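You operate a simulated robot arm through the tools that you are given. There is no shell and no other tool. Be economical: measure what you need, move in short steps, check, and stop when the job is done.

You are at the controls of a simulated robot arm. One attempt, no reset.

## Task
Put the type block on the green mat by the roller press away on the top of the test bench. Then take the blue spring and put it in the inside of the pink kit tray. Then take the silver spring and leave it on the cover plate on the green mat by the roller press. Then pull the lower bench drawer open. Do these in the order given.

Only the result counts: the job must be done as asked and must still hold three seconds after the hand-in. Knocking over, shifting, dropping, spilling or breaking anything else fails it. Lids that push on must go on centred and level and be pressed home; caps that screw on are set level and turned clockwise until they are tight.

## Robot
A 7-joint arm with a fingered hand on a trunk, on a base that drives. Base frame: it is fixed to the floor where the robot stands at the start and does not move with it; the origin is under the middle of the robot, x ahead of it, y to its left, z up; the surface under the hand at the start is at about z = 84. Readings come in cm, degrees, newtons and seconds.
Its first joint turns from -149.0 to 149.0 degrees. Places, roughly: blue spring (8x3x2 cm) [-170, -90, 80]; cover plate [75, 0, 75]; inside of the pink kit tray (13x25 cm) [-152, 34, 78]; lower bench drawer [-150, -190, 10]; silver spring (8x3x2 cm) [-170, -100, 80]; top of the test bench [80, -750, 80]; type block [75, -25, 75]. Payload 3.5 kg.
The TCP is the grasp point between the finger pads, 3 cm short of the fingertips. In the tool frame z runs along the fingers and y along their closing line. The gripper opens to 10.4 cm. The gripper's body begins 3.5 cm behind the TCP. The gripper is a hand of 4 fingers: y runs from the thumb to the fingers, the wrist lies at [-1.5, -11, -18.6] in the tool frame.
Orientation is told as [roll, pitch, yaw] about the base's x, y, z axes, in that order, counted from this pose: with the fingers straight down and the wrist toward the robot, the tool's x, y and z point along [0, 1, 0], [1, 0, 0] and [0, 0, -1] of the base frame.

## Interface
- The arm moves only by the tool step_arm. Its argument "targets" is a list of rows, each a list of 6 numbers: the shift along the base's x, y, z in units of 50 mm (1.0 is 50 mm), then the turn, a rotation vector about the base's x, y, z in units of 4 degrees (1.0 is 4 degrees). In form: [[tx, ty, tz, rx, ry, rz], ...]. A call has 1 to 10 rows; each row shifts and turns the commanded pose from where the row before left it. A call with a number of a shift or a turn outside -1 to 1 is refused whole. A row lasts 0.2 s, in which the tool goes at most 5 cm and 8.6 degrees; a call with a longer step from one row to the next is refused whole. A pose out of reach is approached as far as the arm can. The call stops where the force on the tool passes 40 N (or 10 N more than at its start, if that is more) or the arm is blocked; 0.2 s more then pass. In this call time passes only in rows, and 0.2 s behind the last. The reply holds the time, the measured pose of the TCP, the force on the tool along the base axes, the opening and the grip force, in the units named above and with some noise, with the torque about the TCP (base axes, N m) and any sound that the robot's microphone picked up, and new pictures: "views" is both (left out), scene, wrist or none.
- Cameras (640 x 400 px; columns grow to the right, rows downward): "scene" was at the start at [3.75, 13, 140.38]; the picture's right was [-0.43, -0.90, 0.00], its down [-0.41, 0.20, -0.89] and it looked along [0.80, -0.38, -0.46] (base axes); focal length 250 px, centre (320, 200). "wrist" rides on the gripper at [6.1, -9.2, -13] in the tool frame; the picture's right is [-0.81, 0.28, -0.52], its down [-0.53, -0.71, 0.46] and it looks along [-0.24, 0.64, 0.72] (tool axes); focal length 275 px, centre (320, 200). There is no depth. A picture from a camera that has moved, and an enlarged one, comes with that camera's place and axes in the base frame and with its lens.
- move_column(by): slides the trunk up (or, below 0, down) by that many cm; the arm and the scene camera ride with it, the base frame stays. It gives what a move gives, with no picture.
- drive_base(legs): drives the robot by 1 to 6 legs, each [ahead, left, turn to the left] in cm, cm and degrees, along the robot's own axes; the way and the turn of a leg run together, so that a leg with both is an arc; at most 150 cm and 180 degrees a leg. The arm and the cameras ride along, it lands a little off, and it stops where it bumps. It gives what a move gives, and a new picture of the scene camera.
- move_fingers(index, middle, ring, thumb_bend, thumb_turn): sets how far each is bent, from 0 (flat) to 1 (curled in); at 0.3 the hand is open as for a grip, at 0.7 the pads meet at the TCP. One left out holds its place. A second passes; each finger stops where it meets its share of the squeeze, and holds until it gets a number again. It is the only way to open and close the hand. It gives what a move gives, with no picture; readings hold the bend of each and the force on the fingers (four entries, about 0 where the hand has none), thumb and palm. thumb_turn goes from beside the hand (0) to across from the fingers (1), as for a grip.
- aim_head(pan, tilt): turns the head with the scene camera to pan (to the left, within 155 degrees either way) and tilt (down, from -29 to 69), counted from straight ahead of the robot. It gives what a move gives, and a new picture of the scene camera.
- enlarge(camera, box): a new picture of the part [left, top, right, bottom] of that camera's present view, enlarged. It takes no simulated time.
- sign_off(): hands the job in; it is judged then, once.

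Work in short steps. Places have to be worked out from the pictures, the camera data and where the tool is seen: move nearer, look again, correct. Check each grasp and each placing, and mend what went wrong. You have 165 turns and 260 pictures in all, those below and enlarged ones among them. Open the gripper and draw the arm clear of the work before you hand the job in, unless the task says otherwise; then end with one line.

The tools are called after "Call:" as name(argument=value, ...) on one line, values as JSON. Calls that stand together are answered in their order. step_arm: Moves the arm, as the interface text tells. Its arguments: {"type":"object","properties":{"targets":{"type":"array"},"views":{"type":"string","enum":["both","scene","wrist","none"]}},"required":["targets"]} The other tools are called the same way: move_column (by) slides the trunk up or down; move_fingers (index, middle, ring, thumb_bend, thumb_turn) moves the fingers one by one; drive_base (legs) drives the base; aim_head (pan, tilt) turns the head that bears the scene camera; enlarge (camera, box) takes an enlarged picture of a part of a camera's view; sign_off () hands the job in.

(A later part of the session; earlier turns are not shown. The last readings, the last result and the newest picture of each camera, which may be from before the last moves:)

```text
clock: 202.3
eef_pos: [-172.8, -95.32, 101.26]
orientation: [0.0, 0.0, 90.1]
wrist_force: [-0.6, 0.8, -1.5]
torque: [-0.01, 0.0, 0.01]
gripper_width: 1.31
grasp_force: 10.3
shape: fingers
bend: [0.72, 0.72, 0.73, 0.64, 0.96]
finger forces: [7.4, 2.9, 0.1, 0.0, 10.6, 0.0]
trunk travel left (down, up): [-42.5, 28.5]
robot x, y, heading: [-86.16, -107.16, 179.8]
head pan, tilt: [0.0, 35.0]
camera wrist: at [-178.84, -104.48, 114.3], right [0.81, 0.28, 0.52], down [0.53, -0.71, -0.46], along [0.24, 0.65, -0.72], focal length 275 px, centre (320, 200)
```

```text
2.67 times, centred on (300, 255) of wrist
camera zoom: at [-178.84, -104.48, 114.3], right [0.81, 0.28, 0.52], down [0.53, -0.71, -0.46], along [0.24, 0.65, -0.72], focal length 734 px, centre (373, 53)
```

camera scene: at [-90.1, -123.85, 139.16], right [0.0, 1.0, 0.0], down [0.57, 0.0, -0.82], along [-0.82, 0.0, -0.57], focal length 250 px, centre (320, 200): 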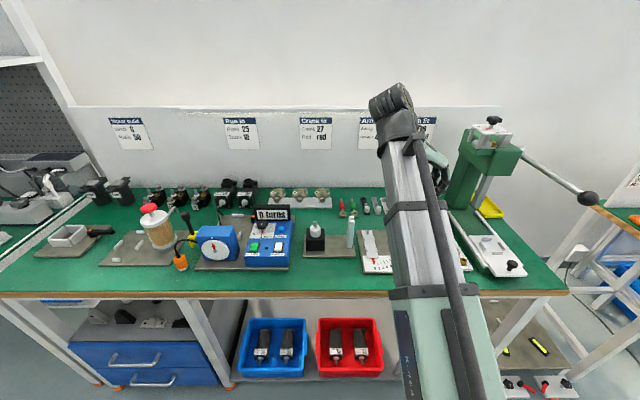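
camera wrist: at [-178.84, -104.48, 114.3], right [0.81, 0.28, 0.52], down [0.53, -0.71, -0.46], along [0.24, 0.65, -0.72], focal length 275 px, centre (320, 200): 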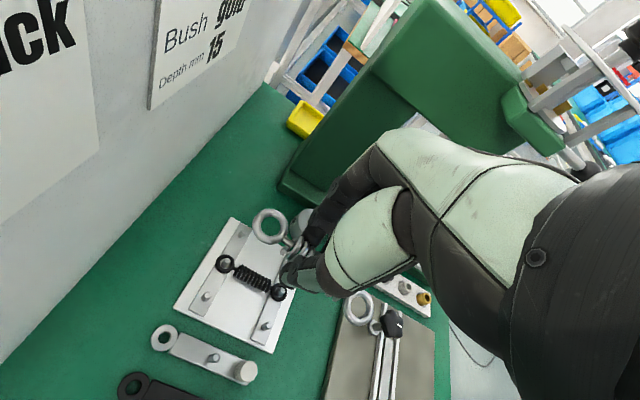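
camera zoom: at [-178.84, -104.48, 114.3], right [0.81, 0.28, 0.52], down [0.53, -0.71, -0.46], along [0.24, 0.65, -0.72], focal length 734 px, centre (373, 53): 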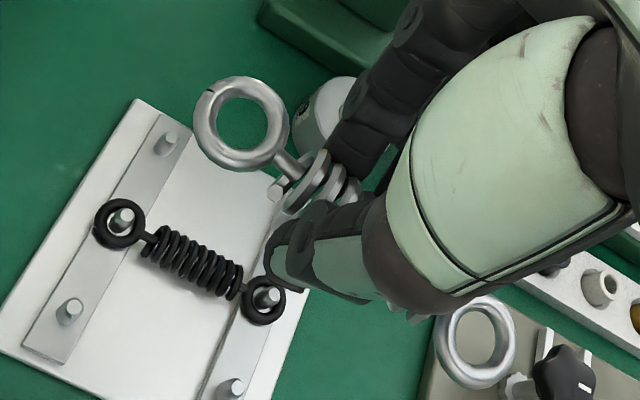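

The silver spring is held well. I draw back, back the base off to mid-aisle, turn round and drive left towards the cover plate.

Call:
step_arm(targets=[[0.3, 0, 0.7, 0, 0, 0], [0.6, 0, 0.5, 0, 0, 0], [0.9, 0, 0.2, 0, 0, 0], [0.9, 0, 0, 0, 0, 0], [0.9, 0, 0, 0, 0, 0], [0.9, 0, 0, 0, 0, 0], [0.6, 0, 0, 0, 0, 0]], views="none")

Call:
drive_base(legs=[[-44, 0, 0], [0, 0, 90], [0, 0, 90], [0, 100, 0]])

```text
clock: 203.9
eef_pos: [-147.13, -95.39, 108.21]
orientation: [-0.1, 0.0, 90.1]
wrist_force: [-0.8, 0.9, -0.6]
torque: [-0.01, 0.02, -0.04]
gripper_width: 1.29
grasp_force: 9.7
shape: fingers
bend: [0.72, 0.72, 0.73, 0.64, 0.96]
finger forces: [7.4, 2.8, 0.1, 0.0, 10.6, 0.0]
trunk travel left (down, up): [-42.5, 28.5]
robot x, y, heading: [-85.81, -106.62, 180.0]
head pan, tilt: [0.0, 35.0]
```

```text
clock: 219.0
eef_pos: [20.36, -19.5, 108.27]
orientation: [0.0, 0.0, -89.9]
wrist_force: [0.1, -0.1, -0.8]
torque: [-0.01, -0.01, -0.01]
gripper_width: 1.34
grasp_force: 10.3
shape: fingers
bend: [0.72, 0.72, 0.73, 0.65, 0.96]
finger forces: [7.5, 3.0, 0.0, 0.0, 10.6, 0.0]
trunk travel left (down, up): [-42.5, 28.5]
robot x, y, heading: [-40.89, -8.03, 0.1]
head pan, tilt: [0.0, 35.0]
camera scene: at [-36.67, 8.81, 139.16], right [0.0, -1.0, 0.0], down [-0.57, 0.0, -0.82], along [0.82, 0.0, -0.57], focal length 250 px, centre (320, 200)
```

scene: 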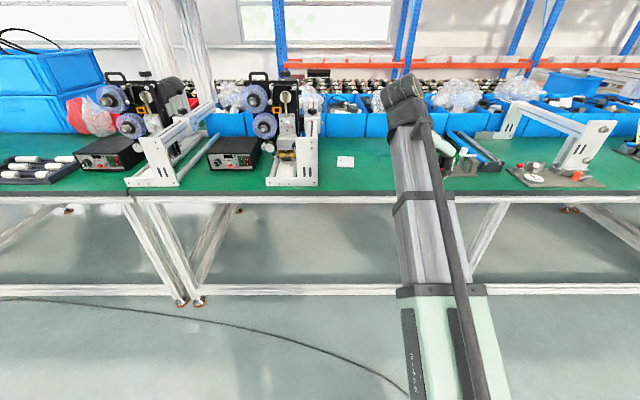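

The cover plate is at about [74.5,-3.4]. A wrist on the left would strike the tall roller press, so I rotate the hand through to yaw about +65 (wrist to the right) out here in the aisle.

Call:
step_arm(targets=[[0, 0.05, 0, 0, 0, 1], [0, 0.05, 0, 0, 0, 1], [0, 0.05, 0, 0, 0, 1], [0, 0.05, 0, 0, 0, 1], [0, 0.05, 0, 0, 0, 1], [0, 0.05, 0, 0, 0, 1], [0, 0.05, 0, 0, 0, 1], [0, 0.05, 0, 0, 0, 1], [0, 0.05, 0, 0, 0, 1], [0, 0.05, 0, 0, 0, 1]], views="none")

Call:
step_arm(targets=[[0, 0.05, 0, 0, 0, 1], [0, 0.05, 0, 0, 0, 1], [0, 0.05, 0, 0, 0, 1], [0, 0.05, 0, 0, 0, 1], [0, 0.05, 0, 0, 0, 1], [0, 0.05, 0, 0, 0, 1], [0, 0.05, 0, 0, 0, 1], [0, 0.05, 0, 0, 0, 1], [0, 0.05, 0, 0, 0, 1], [0, 0.05, 0, 0, 0, 1]], views="none")

Call:
step_arm(targets=[[0, 0.05, 0, 0, 0, 1], [0, 0.05, 0, 0, 0, 1], [0, 0.05, 0, 0, 0, 1], [0, 0.05, 0, 0, 0, 1], [0, 0.05, 0, 0, 0, 1], [0, 0.05, 0, 0, 0, 1], [0, 0.05, 0, 0, 0, 1], [0, 0.05, 0, 0, 0, 1], [0, 0.05, 0, 0, 0, 1], [0, 0.05, 0, 0, 0, 1]], views="none")

Call:
step_arm(targets=[[0, 0.05, 0, 0, 0, 1], [0, 0.05, 0, 0, 0, 1], [0, 0.05, 0, 0, 0, 1], [0, 0.05, 0, 0, 0, 1], [0, 0.05, 0, 0, 0, 1], [0, 0.05, 0, 0, 0, 1], [0, 0.05, 0, 0, 0, 1], [0, 0.05, 0, 0, 0, 1], [0, 0.05, 0, 0, 0, 1]], views="wrist")

```text
clock: 221.2
eef_pos: [20.43, -16.84, 108.17]
orientation: [0.0, -0.1, -49.6]
wrist_force: [0.1, 0.0, -0.4]
torque: [-0.01, -0.02, -0.01]
gripper_width: 1.28
grasp_force: 10.4
shape: fingers
bend: [0.72, 0.72, 0.73, 0.65, 0.96]
finger forces: [7.3, 3.0, 0.0, 0.1, 10.5, 0.0]
trunk travel left (down, up): [-42.5, 28.5]
robot x, y, heading: [-40.85, -7.79, -0.2]
head pan, tilt: [0.0, 35.0]
```

```text
clock: 223.4
eef_pos: [20.38, -14.41, 108.18]
orientation: [0.1, 0.0, -9.7]
wrist_force: [0.0, 0.6, -1.4]
torque: [-0.02, 0.02, -0.01]
gripper_width: 1.32
grasp_force: 10.1
shape: fingers
bend: [0.72, 0.72, 0.73, 0.65, 0.96]
finger forces: [7.4, 3.1, 0.0, 0.0, 10.6, 0.0]
trunk travel left (down, up): [-42.5, 28.5]
robot x, y, heading: [-41.2, -7.87, -0.2]
head pan, tilt: [0.0, 35.0]
```

```text
clock: 225.6
eef_pos: [20.35, -11.98, 108.03]
orientation: [0.0, 0.0, 30.2]
wrist_force: [-0.4, 0.3, -0.8]
torque: [-0.03, 0.0, -0.02]
gripper_width: 1.29
grasp_force: 10.9
shape: fingers
bend: [0.72, 0.72, 0.73, 0.65, 0.96]
finger forces: [7.4, 3.0, 0.0, 0.1, 10.7, 0.0]
trunk travel left (down, up): [-42.5, 28.5]
robot x, y, heading: [-41.11, -8.02, -0.1]
head pan, tilt: [0.0, 35.0]
```

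```text
clock: 227.6
eef_pos: [20.32, -9.71, 108.22]
orientation: [0.1, -0.1, 66.3]
wrist_force: [0.0, 0.3, 0.2]
torque: [-0.01, 0.01, 0.01]
gripper_width: 1.28
grasp_force: 11.0
shape: fingers
bend: [0.72, 0.72, 0.73, 0.65, 0.96]
finger forces: [7.3, 3.0, 0.1, 0.1, 10.5, 0.1]
trunk travel left (down, up): [-42.5, 28.5]
robot x, y, heading: [-41.11, -8.2, 0.1]
head pan, tilt: [0.0, 35.0]
camera wrist: at [11.1, -15.62, 121.3], right [0.85, -0.07, 0.52], down [0.2, -0.87, -0.46], along [0.48, 0.49, -0.72], focal length 275 px, centre (320, 200)
```

wrist: 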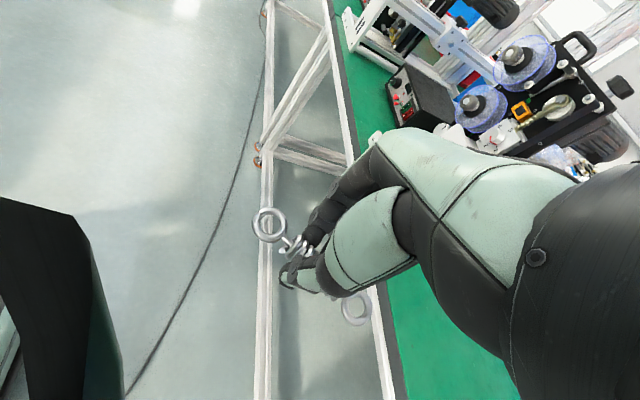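

Rotation done. I drive ahead 40 cm to the bench.

Call:
drive_base(legs=[[40, 0, 0]])

Call:
enlarge(camera="wrist", box=[0, 0, 640, 400])

Call:
enlarge(camera="scene", box=[240, 120, 440, 245])

```text
clock: 230.0
eef_pos: [60.11, -9.53, 108.19]
orientation: [-0.1, -0.1, 66.4]
wrist_force: [1.1, 1.0, -0.1]
torque: [0.0, 0.01, -0.01]
gripper_width: 1.31
grasp_force: 10.3
shape: fingers
bend: [0.72, 0.72, 0.73, 0.65, 0.96]
finger forces: [7.5, 2.9, 0.1, 0.1, 10.6, 0.0]
trunk travel left (down, up): [-42.5, 28.5]
robot x, y, heading: [-1.26, -8.34, 0.2]
head pan, tilt: [0.0, 35.0]
camera scene: at [2.92, 8.86, 139.16], right [0.0, -1.0, 0.0], down [-0.57, 0.0, -0.82], along [0.82, 0.0, -0.57], focal length 250 px, centre (320, 200)
```

scene: 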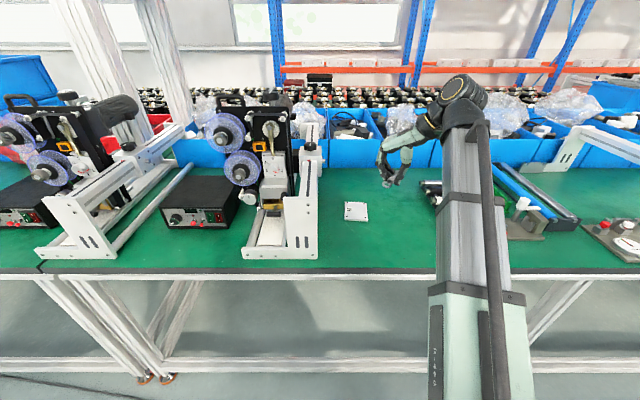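

```text
1.00 times, centred on (320, 200) of wrist (not enlarged: the box is as wide or as high as the picture)
camera zoom: at [50.77, -15.41, 121.29], right [0.85, -0.07, 0.52], down [0.2, -0.87, -0.46], along [0.48, 0.49, -0.72], focal length 275 px, centre (320, 200)
```

zoom: 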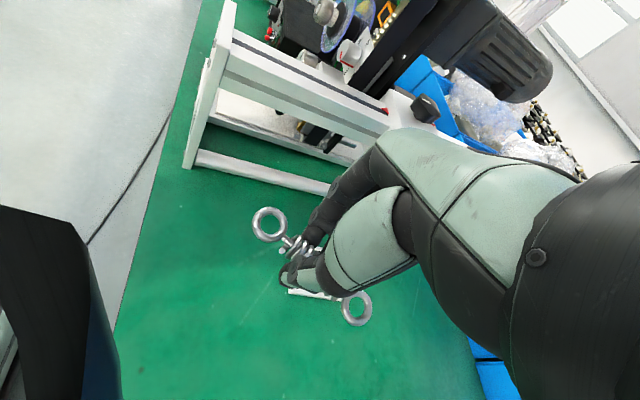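

```text
3.20 times, centred on (340, 182) of scene
camera zoom: at [2.92, 8.86, 139.16], right [0.0, -1.0, 0.0], down [-0.57, 0.0, -0.82], along [0.82, 0.0, -0.57], focal length 799 px, centre (256, 256)
```

zoom: 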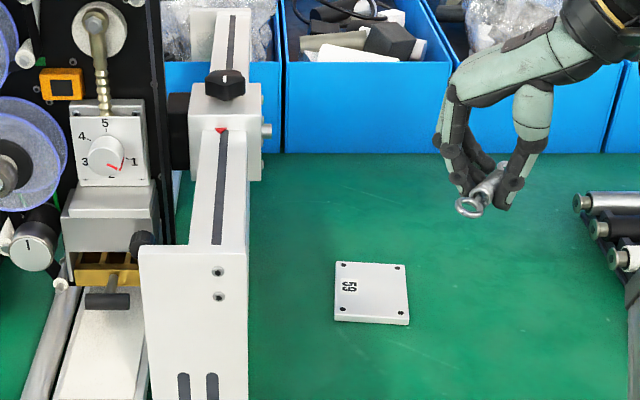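

The plate's top centre is about [74.5,-3.9,85], roughly 9.5 x 8 cm. I move the spring above it at z 96.

Call:
step_arm(targets=[[0.58, 0.22, -0.3, 0, 0, 0], [0.58, 0.22, -0.5, 0, 0, 0], [0.58, 0.22, -0.5, 0, 0, 0], [0.58, 0.22, -0.5, 0, 0, 0], [0.56, 0.24, -0.5, 0, 0, 0]])

```text
clock: 231.2
eef_pos: [74.52, -3.73, 96.66]
orientation: [0.0, 0.0, 66.5]
wrist_force: [-0.5, 0.1, -0.4]
torque: [0.0, -0.02, 0.01]
gripper_width: 1.3
grasp_force: 10.9
shape: fingers
bend: [0.72, 0.72, 0.73, 0.65, 0.96]
finger forces: [7.5, 3.2, 0.0, 0.0, 10.5, 0.0]
trunk travel left (down, up): [-42.5, 28.5]
robot x, y, heading: [-1.15, -8.11, 0.2]
head pan, tilt: [0.0, 35.0]
camera scene: at [2.93, 8.86, 139.16], right [0.0, -1.0, 0.0], down [-0.57, 0.0, -0.82], along [0.82, 0.0, -0.57], focal length 250 px, centre (320, 200)
camera wrist: at [65.24, -9.75, 109.72], right [0.85, -0.07, 0.52], down [0.2, -0.87, -0.46], along [0.48, 0.49, -0.72], focal length 275 px, centre (320, 200)
```

scene: 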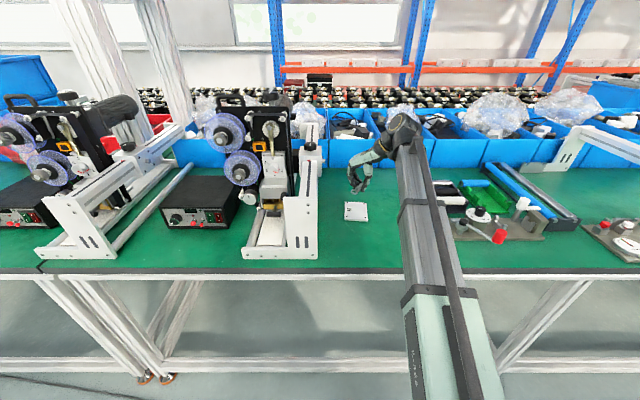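
wrist: 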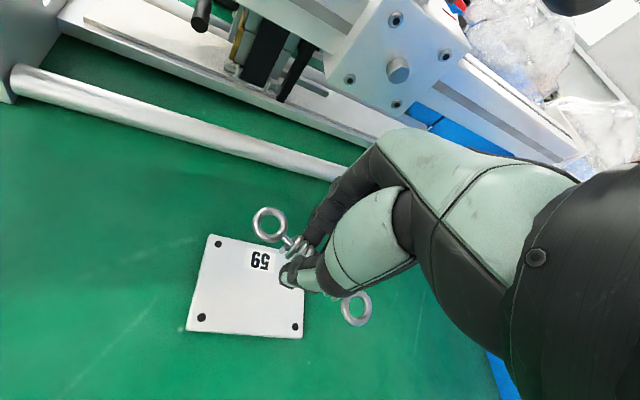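

The plate is centred at [74.1,-3.9]. The spring sits slightly off the TCP, so I correct by (-0.6,+0.5) cm and go down to z 89.5.

Call:
step_arm(targets=[[-0.12, 0.1, -0.4, 0, 0, 0], [0, 0, -0.5, 0, 0, 0], [0, 0, -0.5, 0, 0, 0]], views="wrist")

```text
clock: 232.0
eef_pos: [73.83, -3.22, 89.56]
orientation: [0.0, 0.0, 66.3]
wrist_force: [0.3, -0.5, -0.3]
torque: [0.01, -0.01, -0.02]
gripper_width: 1.32
grasp_force: 10.7
shape: fingers
bend: [0.72, 0.72, 0.73, 0.65, 0.96]
finger forces: [7.4, 3.1, 0.0, 0.1, 10.6, 0.0]
trunk travel left (down, up): [-42.5, 28.5]
robot x, y, heading: [-1.29, -8.36, 0.2]
head pan, tilt: [0.0, 35.0]
camera wrist: at [64.56, -9.25, 102.74], right [0.85, -0.07, 0.52], down [0.2, -0.87, -0.46], along [0.48, 0.49, -0.72], focal length 275 px, centre (320, 200)
```

wrist: 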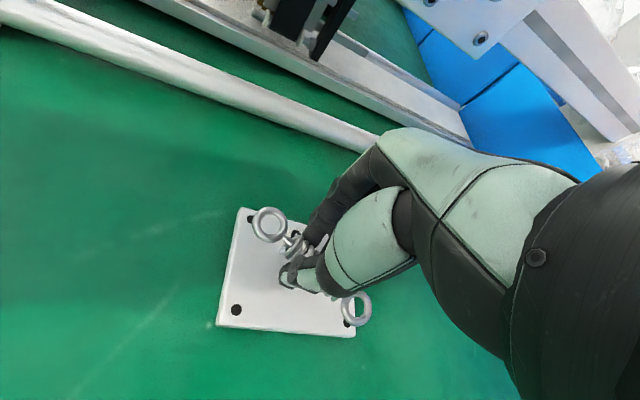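

The spring lines up across the plate. I lower in small steps.

Call:
step_arm(targets=[[0, 0, -0.06, 0, 0, 0], [0, 0, -0.06, 0, 0, 0], [0, 0, -0.04, 0, 0, 0]], views="none")

Call:
step_arm(targets=[[0, 0, -0.04, 0, 0, 0]], views="none")

Call:
enlarge(camera="wrist", box=[200, 190, 400, 315])

```text
clock: 232.8
eef_pos: [73.92, -3.26, 88.91]
orientation: [0.0, 0.0, 66.4]
wrist_force: [-0.3, 0.6, -0.8]
torque: [0.0, -0.02, 0.0]
gripper_width: 1.31
grasp_force: 10.7
shape: fingers
bend: [0.72, 0.72, 0.73, 0.65, 0.96]
finger forces: [7.4, 3.1, 0.0, 0.1, 10.6, 0.0]
trunk travel left (down, up): [-42.5, 28.5]
robot x, y, heading: [-1.51, -8.29, 0.1]
head pan, tilt: [0.0, 35.0]
```

```text
clock: 233.2
eef_pos: [73.83, -3.33, 88.74]
orientation: [0.0, 0.0, 66.4]
wrist_force: [-0.7, -1.0, 0.3]
torque: [-0.02, 0.0, 0.03]
gripper_width: 1.31
grasp_force: 10.2
shape: fingers
bend: [0.72, 0.72, 0.73, 0.65, 0.96]
finger forces: [7.3, 3.0, 0.0, 0.1, 10.6, 0.0]
trunk travel left (down, up): [-42.5, 28.5]
robot x, y, heading: [-1.26, -8.19, 0.1]
head pan, tilt: [0.0, 35.0]
```

```text
3.20 times, centred on (300, 252) of wrist
camera zoom: at [64.57, -9.31, 101.79], right [0.85, -0.07, 0.52], down [0.2, -0.87, -0.46], along [0.48, 0.49, -0.72], focal length 881 px, centre (384, 32)
```

zoom: 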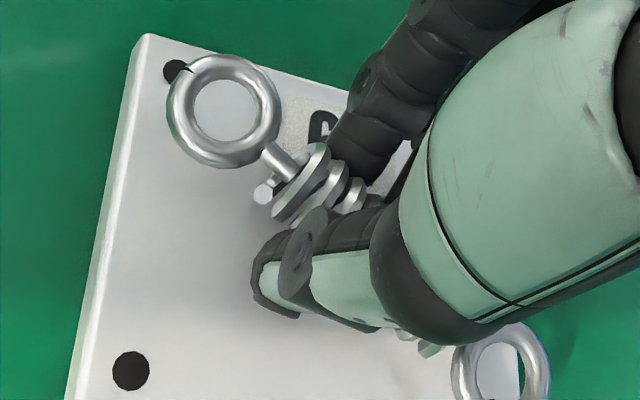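

Call:
step_arm(targets=[[0, 0, -0.04, 0, 0, 0]], views="none")

Call:
step_arm(targets=[[0, 0, -0.04, 0, 0, 0]], views="none")

```text
clock: 233.6
eef_pos: [73.85, -3.37, 88.51]
orientation: [0.1, 0.0, 66.5]
wrist_force: [0.0, -1.3, -0.2]
torque: [-0.05, 0.01, 0.03]
gripper_width: 1.29
grasp_force: 10.5
shape: fingers
bend: [0.72, 0.72, 0.73, 0.65, 0.96]
finger forces: [7.5, 3.1, 0.1, 0.0, 10.7, 0.0]
trunk travel left (down, up): [-42.5, 28.5]
robot x, y, heading: [-1.5, -8.21, -0.1]
head pan, tilt: [0.0, 35.0]
```

```text
clock: 234.0
eef_pos: [73.81, -3.34, 88.26]
orientation: [0.0, -0.1, 66.4]
wrist_force: [1.0, 0.6, -0.8]
torque: [0.02, 0.05, -0.01]
gripper_width: 1.29
grasp_force: 11.5
shape: fingers
bend: [0.72, 0.72, 0.73, 0.65, 0.96]
finger forces: [7.4, 3.1, 0.0, 0.0, 10.6, 0.0]
trunk travel left (down, up): [-42.5, 28.5]
robot x, y, heading: [-0.99, -7.87, 0.3]
head pan, tilt: [0.0, 35.0]
```

Still free at 88.26, so I continue with 2 mm steps.

Call:
step_arm(targets=[[0, 0, -0.03, 0, 0, 0]], views="none")

Call:
step_arm(targets=[[0, 0, -0.03, 0, 0, 0]], views="wrist")

```text
clock: 234.4
eef_pos: [73.81, -3.3, 88.28]
orientation: [-0.1, -0.1, 66.4]
wrist_force: [0.6, -0.6, 7.4]
torque: [-0.13, 0.08, 0.02]
gripper_width: 1.31
grasp_force: 15.5
shape: fingers
bend: [0.72, 0.72, 0.73, 0.65, 0.96]
finger forces: [7.6, 3.3, 0.0, 0.1, 19.5, 0.0]
trunk travel left (down, up): [-42.5, 28.5]
robot x, y, heading: [-1.07, -8.34, 0.3]
head pan, tilt: [0.0, 35.0]
```

```text
clock: 234.8
eef_pos: [73.8, -3.33, 88.19]
orientation: [-0.1, -0.2, 66.3]
wrist_force: [0.3, -2.4, 20.6]
torque: [-0.42, 0.26, 0.06]
gripper_width: 1.32
grasp_force: 22.5
shape: fingers
bend: [0.72, 0.72, 0.73, 0.65, 0.96]
finger forces: [7.9, 4.0, 0.1, 0.0, 33.4, 0.0]
trunk travel left (down, up): [-42.5, 28.5]
robot x, y, heading: [-1.61, -8.24, 0.2]
head pan, tilt: [0.0, 35.0]
camera wrist: at [64.47, -9.33, 101.29], right [0.85, -0.07, 0.52], down [0.2, -0.87, -0.46], along [0.48, 0.49, -0.72], focal length 275 px, centre (320, 200)
```

wrist: 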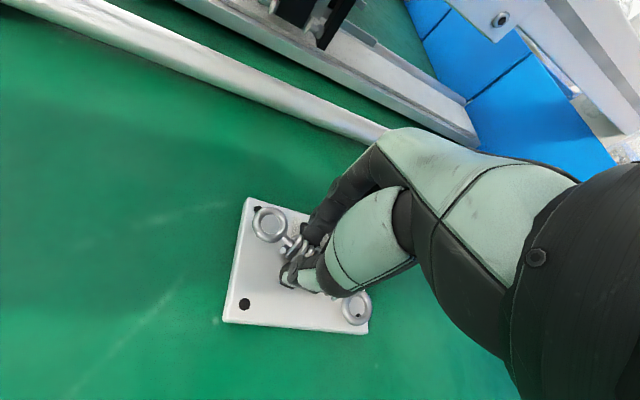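

The thumb tip rests on the plate. I ease up about 2 mm and open both sides together, slightly.

Call:
step_arm(targets=[[0, 0, 0.08, 0, 0, 0]], views="none")

Call:
move_fingers(index=0.63, middle=0.63, ring=0.63, thumb_bend=0.6)

Call:
enlarge(camera="wrist", box=[200, 190, 400, 315])

```text
clock: 235.2
eef_pos: [73.79, -3.42, 88.27]
orientation: [0.1, 0.1, 66.4]
wrist_force: [-0.7, 0.1, 0.1]
torque: [0.02, 0.01, 0.01]
gripper_width: 1.28
grasp_force: 10.6
shape: fingers
bend: [0.72, 0.72, 0.73, 0.65, 0.96]
finger forces: [7.7, 3.2, 0.0, 0.0, 11.1, 0.0]
trunk travel left (down, up): [-42.5, 28.5]
robot x, y, heading: [-1.5, -8.05, 0.2]
head pan, tilt: [0.0, 35.0]
```

```text
clock: 236.2
eef_pos: [73.94, -3.4, 88.43]
orientation: [0.0, 0.0, 66.4]
wrist_force: [-0.5, 0.4, -0.2]
torque: [-0.01, -0.01, 0.01]
gripper_width: 2.2
grasp_force: 0.0
shape: fingers
bend: [0.63, 0.63, 0.63, 0.6, 0.97]
finger forces: [0.0, 0.1, 0.0, 0.0, 0.1, 0.0]
trunk travel left (down, up): [-42.5, 28.5]
robot x, y, heading: [-1.58, -8.24, -0.1]
head pan, tilt: [0.0, 35.0]
```

```text
3.20 times, centred on (300, 252) of wrist
camera zoom: at [64.58, -9.33, 101.51], right [0.85, -0.07, 0.52], down [0.2, -0.87, -0.46], along [0.48, 0.49, -0.72], focal length 881 px, centre (384, 32)
```

zoom: 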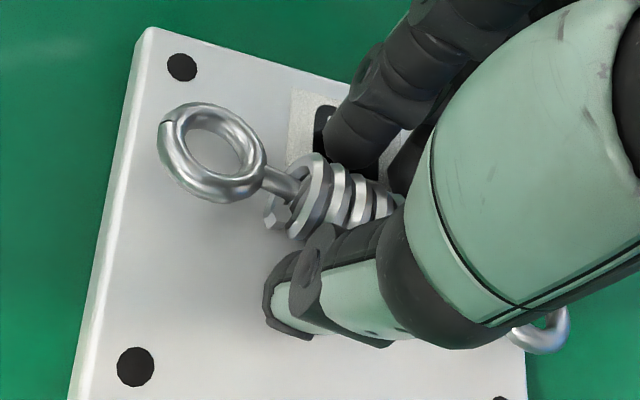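

The spring lies on the plate and the hand is free of it. I raise slowly straight up.

Call:
step_arm(targets=[[0, 0, 0.06, 0, 0, 0], [0, 0, 0.1, 0, 0, 0]], views="none")

Call:
move_fingers(index=0.58, middle=0.58, ring=0.58, thumb_bend=0.55)

Call:
step_arm(targets=[[0, 0, 0.2, 0, 0, 0], [0, 0, 0.4, 0, 0, 0], [0, 0, 0.6, 0, 0, 0], [0, 0, 0.8, 0, 0, 0]], views="wrist")

Call:
enlarge(camera="wrist", box=[180, 200, 340, 350])

```text
clock: 236.8
eef_pos: [74.0, -3.31, 89.29]
orientation: [0.0, 0.1, 66.4]
wrist_force: [-0.1, -0.2, -0.6]
torque: [-0.03, 0.04, -0.02]
gripper_width: 2.18
grasp_force: 0.1
shape: fingers
bend: [0.63, 0.63, 0.63, 0.6, 0.97]
finger forces: [0.1, 0.0, 0.0, 0.1, 0.0, 0.0]
trunk travel left (down, up): [-42.5, 28.5]
robot x, y, heading: [-1.06, -8.01, 0.3]
head pan, tilt: [0.0, 35.0]
```

```text
clock: 237.8
eef_pos: [73.88, -3.33, 89.29]
orientation: [0.0, 0.0, 66.4]
wrist_force: [-0.1, 0.5, 0.5]
torque: [-0.01, -0.02, -0.01]
gripper_width: 3.61
grasp_force: 0.1
shape: fingers
bend: [0.57, 0.57, 0.57, 0.55, 0.97]
finger forces: [0.0, 0.0, 0.1, 0.1, 0.1, 0.0]
trunk travel left (down, up): [-42.5, 28.5]
robot x, y, heading: [-1.23, -8.29, 0.3]
head pan, tilt: [0.0, 35.0]
```

```text
clock: 238.8
eef_pos: [73.93, -3.32, 99.3]
orientation: [0.0, -0.1, 66.4]
wrist_force: [-0.3, -0.6, 0.0]
torque: [0.01, -0.02, -0.02]
gripper_width: 3.61
grasp_force: 0.2
shape: fingers
bend: [0.57, 0.57, 0.57, 0.55, 0.97]
finger forces: [0.0, 0.0, 0.1, 0.0, 0.0, 0.1]
trunk travel left (down, up): [-42.5, 28.5]
robot x, y, heading: [-1.16, -8.1, 0.2]
head pan, tilt: [0.0, 35.0]
camera wrist: at [64.61, -9.26, 112.38], right [0.85, -0.07, 0.52], down [0.2, -0.87, -0.46], along [0.48, 0.49, -0.72], focal length 275 px, centre (320, 200)
```

wrist: 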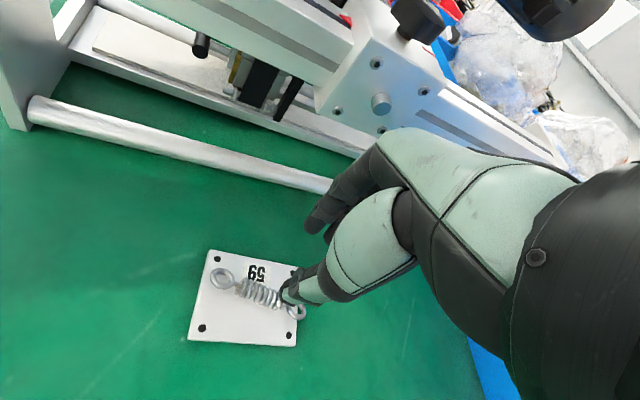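

```text
2.67 times, centred on (260, 275) of wrist
camera zoom: at [64.61, -9.26, 112.38], right [0.85, -0.07, 0.52], down [0.2, -0.87, -0.46], along [0.48, 0.49, -0.72], focal length 734 px, centre (480, 0)
```

zoom: 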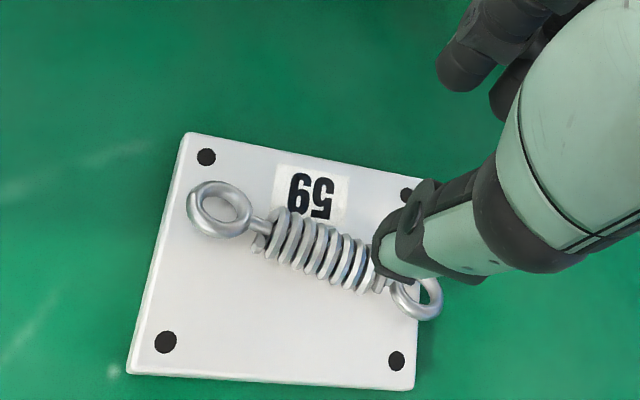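

The silver spring rests on the cover plate. Last is the lower drawer: I draw the arm back, back off, and turn round towards the drawer unit at about y -195.

Call:
step_arm(targets=[[-0.2, -0.1, 0.8, 0, 0, 0], [-0.6, -0.2, 0.6, 0, 0, 0], [-0.8, -0.2, 0, 0, 0, 0], [-0.8, -0.2, 0, 0, 0, 0], [-0.5, -0.2, 0, 0, 0, 0]], views="none")

Call:
drive_base(legs=[[-42, 0, 0], [0, 0, 90], [0, 0, 90], [0, 150, 0], [0, 20, 0]])

```text
clock: 240.0
eef_pos: [59.22, -7.89, 106.16]
orientation: [0.0, 0.0, 66.4]
wrist_force: [0.5, 0.2, -0.3]
torque: [0.0, 0.01, 0.04]
gripper_width: 3.61
grasp_force: 0.0
shape: fingers
bend: [0.57, 0.57, 0.57, 0.55, 0.97]
finger forces: [0.1, 0.0, 0.0, 0.0, 0.0, 0.1]
trunk travel left (down, up): [-42.5, 28.5]
robot x, y, heading: [-1.65, -8.34, -0.1]
head pan, tilt: [0.0, 35.0]
```

```text
clock: 258.5
eef_pos: [-101.7, -179.25, 106.18]
orientation: [0.0, 0.0, -112.7]
wrist_force: [-0.3, -1.2, 0.4]
torque: [-0.03, 0.01, -0.05]
gripper_width: 3.59
grasp_force: 0.0
shape: fingers
bend: [0.57, 0.57, 0.57, 0.55, 0.97]
finger forces: [0.0, 0.1, 0.0, 0.0, 0.0, 0.0]
trunk travel left (down, up): [-42.5, 28.5]
robot x, y, heading: [-41.13, -178.03, -178.9]
head pan, tilt: [0.0, 35.0]
camera scene: at [-44.95, -195.08, 139.16], right [-0.02, 1.0, 0.0], down [0.57, 0.01, -0.82], along [-0.82, -0.02, -0.57], focal length 250 px, centre (320, 200)
```

scene: 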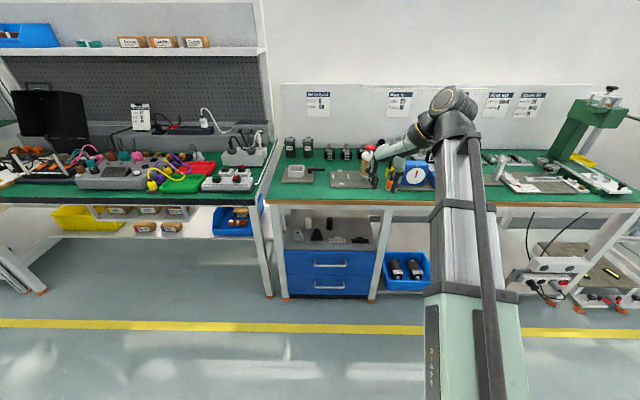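

I see the two blue drawers and enlarge them.

Call:
enlarge(camera="scene", box=[265, 220, 395, 305])

Call:
aim_head(pan=0, tilt=55)

```text
4.71 times, centred on (330, 262) of scene
camera zoom: at [-44.95, -195.08, 139.16], right [-0.02, 1.0, 0.0], down [0.57, 0.01, -0.82], along [-0.82, -0.02, -0.57], focal length 1175 px, centre (273, -94)
```

zoom: 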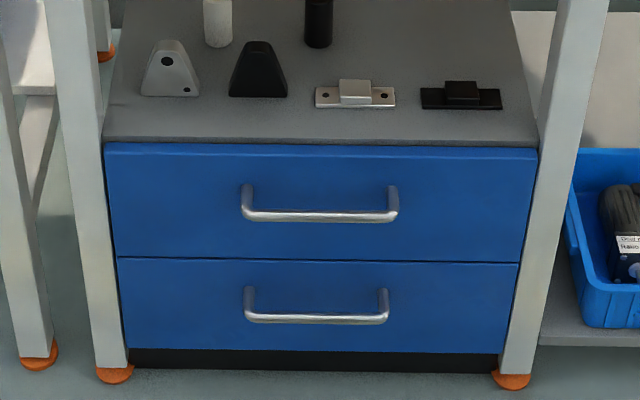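

```text
clock: 259.3
eef_pos: [-101.6, -179.24, 106.12]
orientation: [0.1, 0.0, -112.6]
wrist_force: [0.1, -0.4, 0.1]
torque: [0.0, -0.02, 0.02]
gripper_width: 3.59
grasp_force: 0.0
shape: fingers
bend: [0.57, 0.57, 0.57, 0.55, 0.97]
finger forces: [0.0, 0.0, 0.0, 0.0, 0.0, 0.1]
trunk travel left (down, up): [-42.5, 28.5]
robot x, y, heading: [-40.85, -178.12, -178.9]
head pan, tilt: [0.0, 55.0]
camera scene: at [-43.36, -195.05, 136.34], right [-0.02, 1.0, 0.0], down [0.82, 0.02, -0.57], along [-0.57, -0.01, -0.82], focal length 250 px, centre (320, 200)
```

scene: 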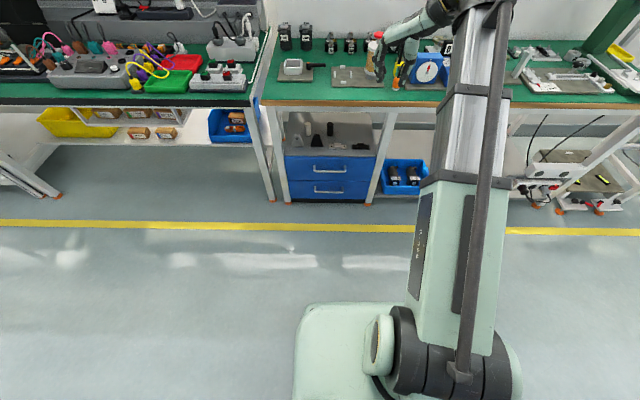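

I work out that the lower handle's bar lies along y, 17 cm wide, at about [-133,-192,17.5], standing 4 cm off the drawer front. I lower the trunk, line the base up in y, and turn the hand back to relative yaw 0.

Call:
drive_base(legs=[[0, 14, -1.1]])

Call:
step_arm(targets=[[0, 0, 0, 0, 0, -1], [0, 0, 0, 0, 0, -1], [0, 0, 0, 0, 0, -1], [0, 0, 0, 0, 0, -1], [0, 0, 0, 0, 0, -1], [0, 0, 0, 0, 0, -1], [0, 0, 0, 0, 0, -1], [0, 0, 0, 0, 0, -1], [0, 0, 0, 0, 0, -1], [0, 0, 0, 0, 0, -1]], views="none")

Call:
step_arm(targets=[[0, 0, 0, 0, 0, -1], [0, 0, 0, 0, 0, -1], [0, 0, 0, 0, 0, -1], [0, 0, 0, 0, 0, -1], [0, 0, 0, 0, 0, -1], [0, 0, 0, 0, 0, -1], [0, 0, 0, 0, 0, -0.6]], views="none")

Call:
move_column(by=-40)

```text
clock: 260.7
eef_pos: [-101.65, -192.15, 106.3]
orientation: [0.0, 0.0, -113.7]
wrist_force: [-0.8, 0.1, -0.3]
torque: [0.02, -0.02, -0.02]
gripper_width: 3.61
grasp_force: 0.1
shape: fingers
bend: [0.57, 0.57, 0.57, 0.55, 0.97]
finger forces: [0.0, 0.0, 0.0, 0.0, 0.0, 0.1]
trunk travel left (down, up): [-42.5, 28.5]
robot x, y, heading: [-40.9, -191.51, -179.8]
head pan, tilt: [0.0, 55.0]
camera scene: at [-43.54, -209.08, 136.34], right [0.0, 1.0, 0.0], down [0.82, 0.0, -0.57], along [-0.57, 0.0, -0.82], focal length 250 px, centre (320, 200)
```

scene: 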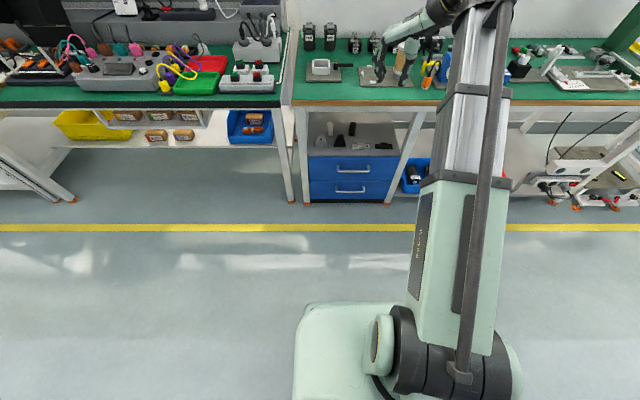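

```text
clock: 262.9
eef_pos: [-101.53, -192.09, 106.27]
orientation: [0.1, 0.0, -153.8]
wrist_force: [0.3, 0.3, 0.1]
torque: [0.03, 0.0, -0.03]
gripper_width: 3.59
grasp_force: 0.1
shape: fingers
bend: [0.57, 0.57, 0.57, 0.55, 0.97]
finger forces: [0.0, 0.0, 0.1, 0.1, 0.1, 0.1]
trunk travel left (down, up): [-42.5, 28.5]
robot x, y, heading: [-40.77, -192.29, -180.2]
head pan, tilt: [0.0, 55.0]
```

```text
clock: 264.5
eef_pos: [-101.57, -192.27, 106.15]
orientation: [0.1, -0.1, 179.8]
wrist_force: [0.0, -0.6, 0.6]
torque: [0.03, 0.01, -0.01]
gripper_width: 3.64
grasp_force: 0.1
shape: fingers
bend: [0.57, 0.57, 0.57, 0.55, 0.97]
finger forces: [0.1, 0.0, 0.0, 0.0, 0.0, 0.0]
trunk travel left (down, up): [-42.5, 28.5]
robot x, y, heading: [-41.09, -191.9, -180.0]
head pan, tilt: [0.0, 55.0]
```

```text
clock: 268.3
eef_pos: [-101.59, -192.23, 66.13]
orientation: [0.0, -0.1, 179.9]
wrist_force: [0.6, -0.5, 0.1]
torque: [-0.01, 0.0, 0.0]
gripper_width: 3.6
grasp_force: 0.1
shape: fingers
bend: [0.57, 0.57, 0.57, 0.55, 0.97]
finger forces: [0.1, 0.1, 0.1, 0.0, 0.1, 0.1]
trunk travel left (down, up): [-2.5, 68.5]
robot x, y, heading: [-40.89, -191.93, -180.2]
head pan, tilt: [0.0, 55.0]
```

The handle's y is about -191. I pitch the fingers 40° forward while lowering and moving slightly ahead.

Call:
step_arm(targets=[[-0.2, 0.02, -0.6, 0, 1, 0], [-0.2, 0.02, -0.6, 0, 1, 0], [-0.2, 0.02, -0.6, 0, 1, 0], [-0.2, 0.02, -0.6, 0, 1, 0], [-0.2, 0.02, -0.6, 0, 1, 0], [-0.2, 0.02, -0.6, 0, 1, 0], [-0.2, 0.02, -0.6, 0, 1, 0], [-0.2, 0.02, -0.6, 0, 1, 0], [-0.2, 0.02, -0.6, 0, 1, 0], [-0.2, 0.02, -0.6, 0, 1, 0]])

```text
clock: 270.5
eef_pos: [-111.38, -191.27, 36.79]
orientation: [0.1, -39.1, -180.0]
wrist_force: [0.4, 0.5, -0.9]
torque: [-0.03, 0.01, -0.02]
gripper_width: 3.63
grasp_force: 0.0
shape: fingers
bend: [0.57, 0.57, 0.57, 0.55, 0.97]
finger forces: [0.0, 0.0, 0.0, 0.0, 0.0, 0.0]
out of reach, approached as far as the arm can: row 10
trunk travel left (down, up): [-2.5, 68.5]
robot x, y, heading: [-40.96, -191.78, -180.1]
head pan, tilt: [0.0, 55.0]
camera scene: at [-43.54, -209.08, 96.34], right [0.0, 1.0, 0.0], down [0.82, 0.0, -0.57], along [-0.57, 0.0, -0.82], focal length 250 px, centre (320, 200)
camera wrist: at [-96.04, -197.27, 41.26], right [0.11, 0.81, 0.57], down [0.26, 0.53, -0.8], along [-0.96, 0.24, -0.16], focal length 275 px, centre (320, 200)
```

scene: 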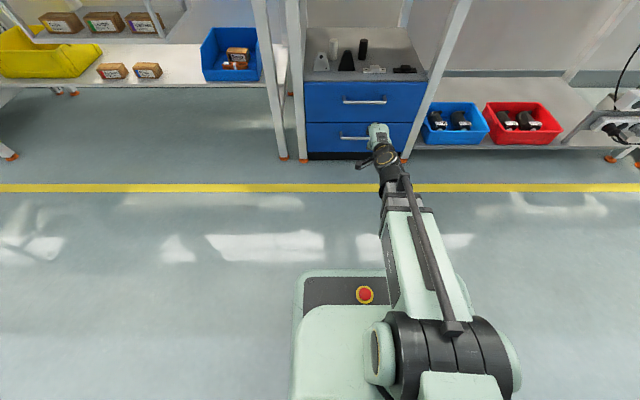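
wrist: 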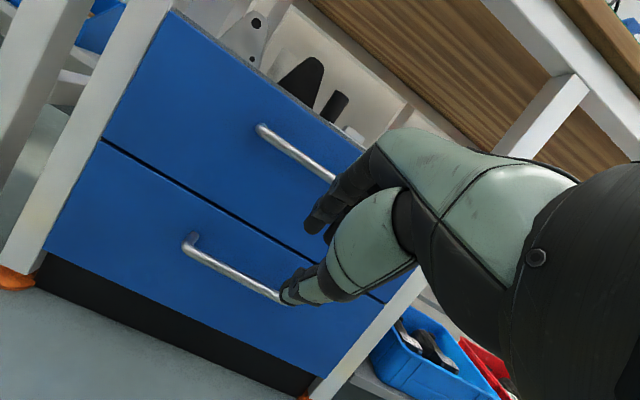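

The row-10 limit showed near this pose, so I test lowering here before driving closer. The handle bar triangulates to about [-132.5,-191,18.3]. I lower 10 cm.

Call:
step_arm(targets=[[0.2, 0, -0.4, 0, 0, 0], [0.2, 0, -0.4, 0, 0, 0], [0, 0, -0.4, 0, 0, 0], [0, 0, -0.4, 0, 0, 0], [0, 0, -0.4, 0, 0, 0]], views="none")

```text
clock: 271.7
eef_pos: [-110.47, -191.59, 29.26]
orientation: [0.0, -40.0, 179.9]
wrist_force: [-0.6, -0.1, 0.9]
torque: [0.01, 0.02, 0.0]
gripper_width: 3.65
grasp_force: 0.2
shape: fingers
bend: [0.57, 0.57, 0.57, 0.55, 0.97]
finger forces: [0.0, 0.0, 0.0, 0.0, 0.0, 0.0]
out of reach, approached as far as the arm can: row 1, 2
trunk travel left (down, up): [-2.5, 68.5]
robot x, y, heading: [-40.82, -192.36, -180.0]
head pan, tilt: [0.0, 55.0]
```

Lowering works. I open the hand for the handle, lower to about z 25, and drive 14 cm forward.

Call:
move_fingers(index=0.5, middle=0.5, ring=0.5, thumb_bend=0.35)

Call:
step_arm(targets=[[0, 0, -0.4, 0, 0, 0], [0, 0, -0.4, 0, 0, 0]], views="none")

Call:
drive_base(legs=[[14, 0, 0]])

Call:
enlarge(camera="wrist", box=[0, 0, 640, 400])

```text
clock: 272.7
eef_pos: [-110.53, -191.63, 29.29]
orientation: [0.1, -40.0, 179.9]
wrist_force: [0.5, 0.1, 0.4]
torque: [0.01, 0.0, -0.03]
gripper_width: 7.09
grasp_force: 0.2
shape: fingers
bend: [0.5, 0.5, 0.5, 0.35, 0.97]
finger forces: [0.0, 0.1, 0.1, 0.0, 0.0, 0.1]
trunk travel left (down, up): [-2.5, 68.5]
robot x, y, heading: [-40.76, -192.38, -179.8]
head pan, tilt: [0.0, 55.0]
```

```text
clock: 273.3
eef_pos: [-110.47, -191.28, 25.32]
orientation: [0.2, -39.9, -179.7]
wrist_force: [0.3, 1.0, -0.2]
torque: [0.01, 0.0, -0.03]
gripper_width: 7.07
grasp_force: 0.1
shape: fingers
bend: [0.5, 0.5, 0.5, 0.35, 0.97]
finger forces: [0.0, 0.0, 0.0, 0.0, 0.0, 0.0]
out of reach, approached as far as the arm can: row 2
trunk travel left (down, up): [-2.5, 68.5]
robot x, y, heading: [-40.94, -192.12, -180.0]
head pan, tilt: [0.0, 55.0]
```

```text
clock: 274.6
eef_pos: [-124.42, -191.3, 25.34]
orientation: [0.3, -39.9, -179.6]
wrist_force: [0.2, 0.3, -0.4]
torque: [0.01, 0.01, 0.01]
gripper_width: 7.07
grasp_force: 0.0
shape: fingers
bend: [0.5, 0.5, 0.5, 0.35, 0.97]
finger forces: [0.1, 0.0, 0.0, 0.1, 0.1, 0.0]
trunk travel left (down, up): [-2.5, 68.5]
robot x, y, heading: [-54.99, -191.71, -179.9]
head pan, tilt: [0.0, 55.0]
camera scene: at [-57.51, -209.09, 96.34], right [0.0, 1.0, 0.0], down [0.82, 0.0, -0.57], along [-0.57, 0.0, -0.82], focal length 250 px, centre (320, 200)
```

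scene: 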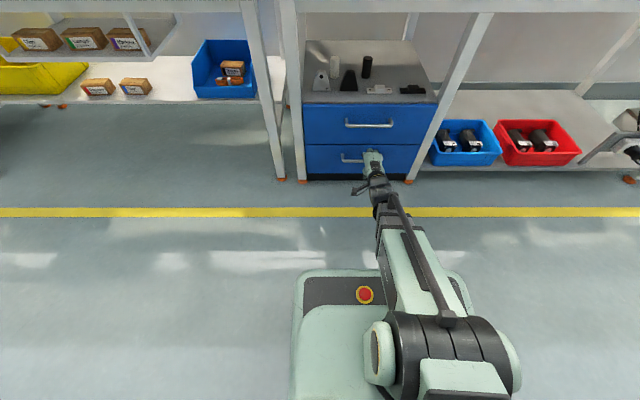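

```text
1.00 times, centred on (320, 200) of wrist (not enlarged: the box is as wide or as high as the picture)
camera zoom: at [-109.0, -197.29, 29.52], right [0.11, 0.81, 0.57], down [0.25, 0.53, -0.81], along [-0.96, 0.23, -0.14], focal length 275 px, centre (320, 200)
```

zoom: 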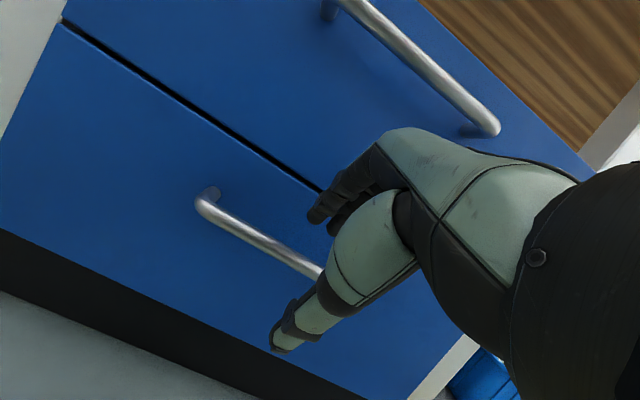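

The handle is now plainly seen at about [-131,-191,20]. I shift 1.5 cm towards the finger side and slide 4 cm along the finger direction.

Call:
step_arm(targets=[[-0.23, 0, 0.19, 0, 0, 0], [-0.26, 0, -0.31, 0, 0, 0], [-0.26, 0, -0.31, 0, 0, 0]], views="wrist")

```text
clock: 275.4
eef_pos: [-128.29, -191.39, 23.16]
orientation: [0.3, -39.9, -179.5]
wrist_force: [0.4, -0.9, 0.2]
torque: [-0.03, -0.03, -0.02]
gripper_width: 7.09
grasp_force: 0.2
shape: fingers
bend: [0.5, 0.5, 0.5, 0.35, 0.97]
finger forces: [0.1, 0.0, 0.0, 0.0, 0.0, 0.1]
trunk travel left (down, up): [-2.5, 68.5]
robot x, y, heading: [-54.36, -192.08, -179.7]
head pan, tilt: [0.0, 55.0]
camera wrist: at [-112.75, -197.22, 27.36], right [0.11, 0.81, 0.57], down [0.25, 0.53, -0.81], along [-0.96, 0.23, -0.15], focal length 275 px, centre (320, 200)
```

wrist: 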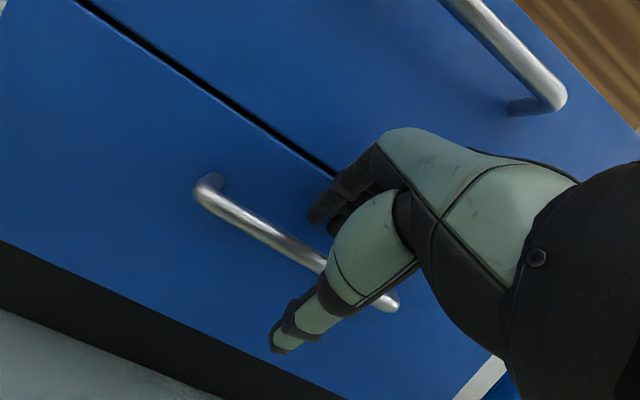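

The bar is at about [-131.1,-191.3,20.7], between the fingers and the thumb. I advance 3 cm more along the fingers.

Call:
step_arm(targets=[[-0.2, 0, -0.23, 0, 0, 0], [-0.18, 0, -0.22, 0, 0, 0]], views="wrist")

```text
clock: 276.0
eef_pos: [-129.44, -191.25, 21.31]
orientation: [0.4, -39.9, -179.2]
wrist_force: [24.7, 1.0, 2.1]
torque: [0.06, 0.2, -0.27]
gripper_width: 6.21
grasp_force: 11.8
shape: fingers
bend: [0.57, 0.57, 0.54, 0.35, 0.97]
finger forces: [5.3, 13.0, 5.2, 0.1, 0.0, 0.0]
trunk travel left (down, up): [-2.5, 68.5]
robot x, y, heading: [-54.41, -191.96, -179.8]
head pan, tilt: [0.0, 55.0]
stopped in row 2: the force on the tool passed its limit at 46 N (the readings are from after the stop); the commanded pose is now the measured one
camera wrist: at [-113.96, -197.13, 25.56], right [0.11, 0.82, 0.57], down [0.25, 0.53, -0.81], along [-0.96, 0.23, -0.15], focal length 275 px, centre (320, 200)
```

wrist: 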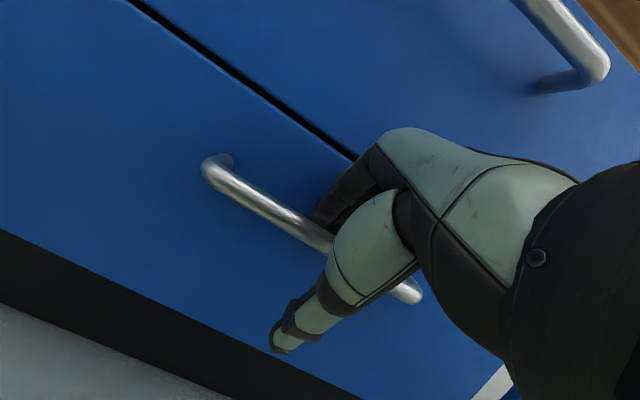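

The fingertips lightly touched the drawer front beyond the bar. I back off 4 mm, lower 1.5 cm so the fingers go behind the bar, and check.

Call:
step_arm(targets=[[0.1, 0, 0, 0, 0, 0], [0.02, 0, -0.15, 0, 0, 0], [0, 0, -0.15, 0, 0, 0]], views="wrist")

```text
clock: 276.8
eef_pos: [-129.07, -191.18, 19.92]
orientation: [0.5, -39.8, -179.1]
wrist_force: [15.9, -1.0, 6.2]
torque: [0.04, 0.4, -0.09]
gripper_width: 6.68
grasp_force: 8.0
shape: fingers
bend: [0.53, 0.53, 0.51, 0.35, 0.97]
finger forces: [4.9, 9.3, 1.9, 0.0, 0.0, 0.0]
trunk travel left (down, up): [-2.5, 68.5]
robot x, y, heading: [-54.92, -192.27, -179.8]
head pan, tilt: [0.0, 55.0]
camera wrist: at [-113.52, -197.0, 24.14], right [0.1, 0.82, 0.57], down [0.24, 0.53, -0.81], along [-0.96, 0.22, -0.15], focal length 275 px, centre (320, 200)
```

wrist: 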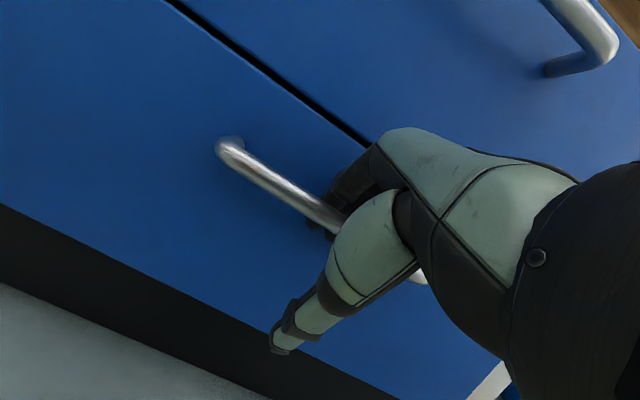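

The bar is now between the fingers and the palm side. I close the hand round it.

Call:
move_fingers(index=0.8, middle=0.8, ring=0.8, thumb_bend=0.7)

Call:
enlarge(camera="wrist", box=[180, 120, 440, 283])

```text
clock: 277.8
eef_pos: [-128.97, -191.17, 19.79]
orientation: [0.5, -39.9, -179.1]
wrist_force: [0.0, -0.6, -0.7]
torque: [-0.01, 0.02, 0.02]
gripper_width: 0.16
grasp_force: 0.4
shape: fingers
bend: [0.79, 0.8, 0.8, 0.66, 0.97]
finger forces: [0.0, 0.5, 0.0, 0.0, 0.0, 0.0]
trunk travel left (down, up): [-2.5, 68.5]
robot x, y, heading: [-54.87, -191.87, -179.7]
head pan, tilt: [0.0, 55.0]
```

```text
2.45 times, centred on (310, 202) of wrist
camera zoom: at [-113.55, -197.0, 24.08], right [0.1, 0.82, 0.57], down [0.25, 0.53, -0.81], along [-0.96, 0.22, -0.15], focal length 676 px, centre (344, 196)
```

zoom: 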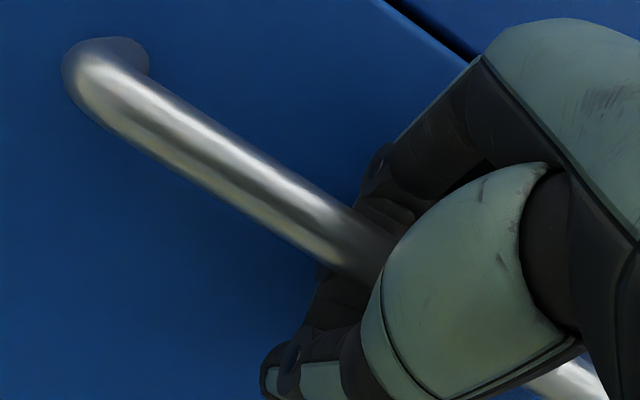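

The fingers and thumb close as a loop around the bar, which is a good hook. I pull gently towards the robot.

Call:
step_arm(targets=[[0.2, 0, 0, 0, 0, 0], [0.2, 0, 0, 0, 0, 0], [0.2, 0, 0, 0, 0, 0]], views="wrist")

```text
clock: 278.6
eef_pos: [-125.91, -191.25, 19.87]
orientation: [0.7, -39.7, -179.0]
wrist_force: [-0.2, 1.0, -0.3]
torque: [-0.01, 0.01, -0.01]
gripper_width: 0.2
grasp_force: 0.2
shape: fingers
bend: [0.79, 0.8, 0.8, 0.66, 0.97]
finger forces: [0.0, 0.0, 0.0, 0.1, 0.0, 0.1]
trunk travel left (down, up): [-2.5, 68.5]
robot x, y, heading: [-54.32, -192.32, -179.9]
head pan, tilt: [0.0, 55.0]
camera wrist: at [-110.5, -196.94, 24.1], right [0.1, 0.82, 0.57], down [0.25, 0.53, -0.81], along [-0.96, 0.22, -0.15], focal length 275 px, centre (320, 200)
```

wrist: 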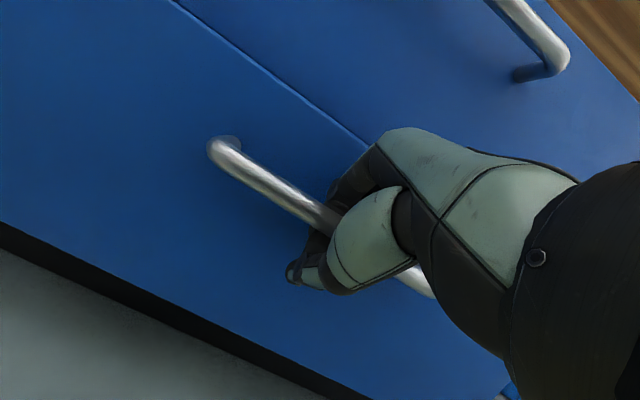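

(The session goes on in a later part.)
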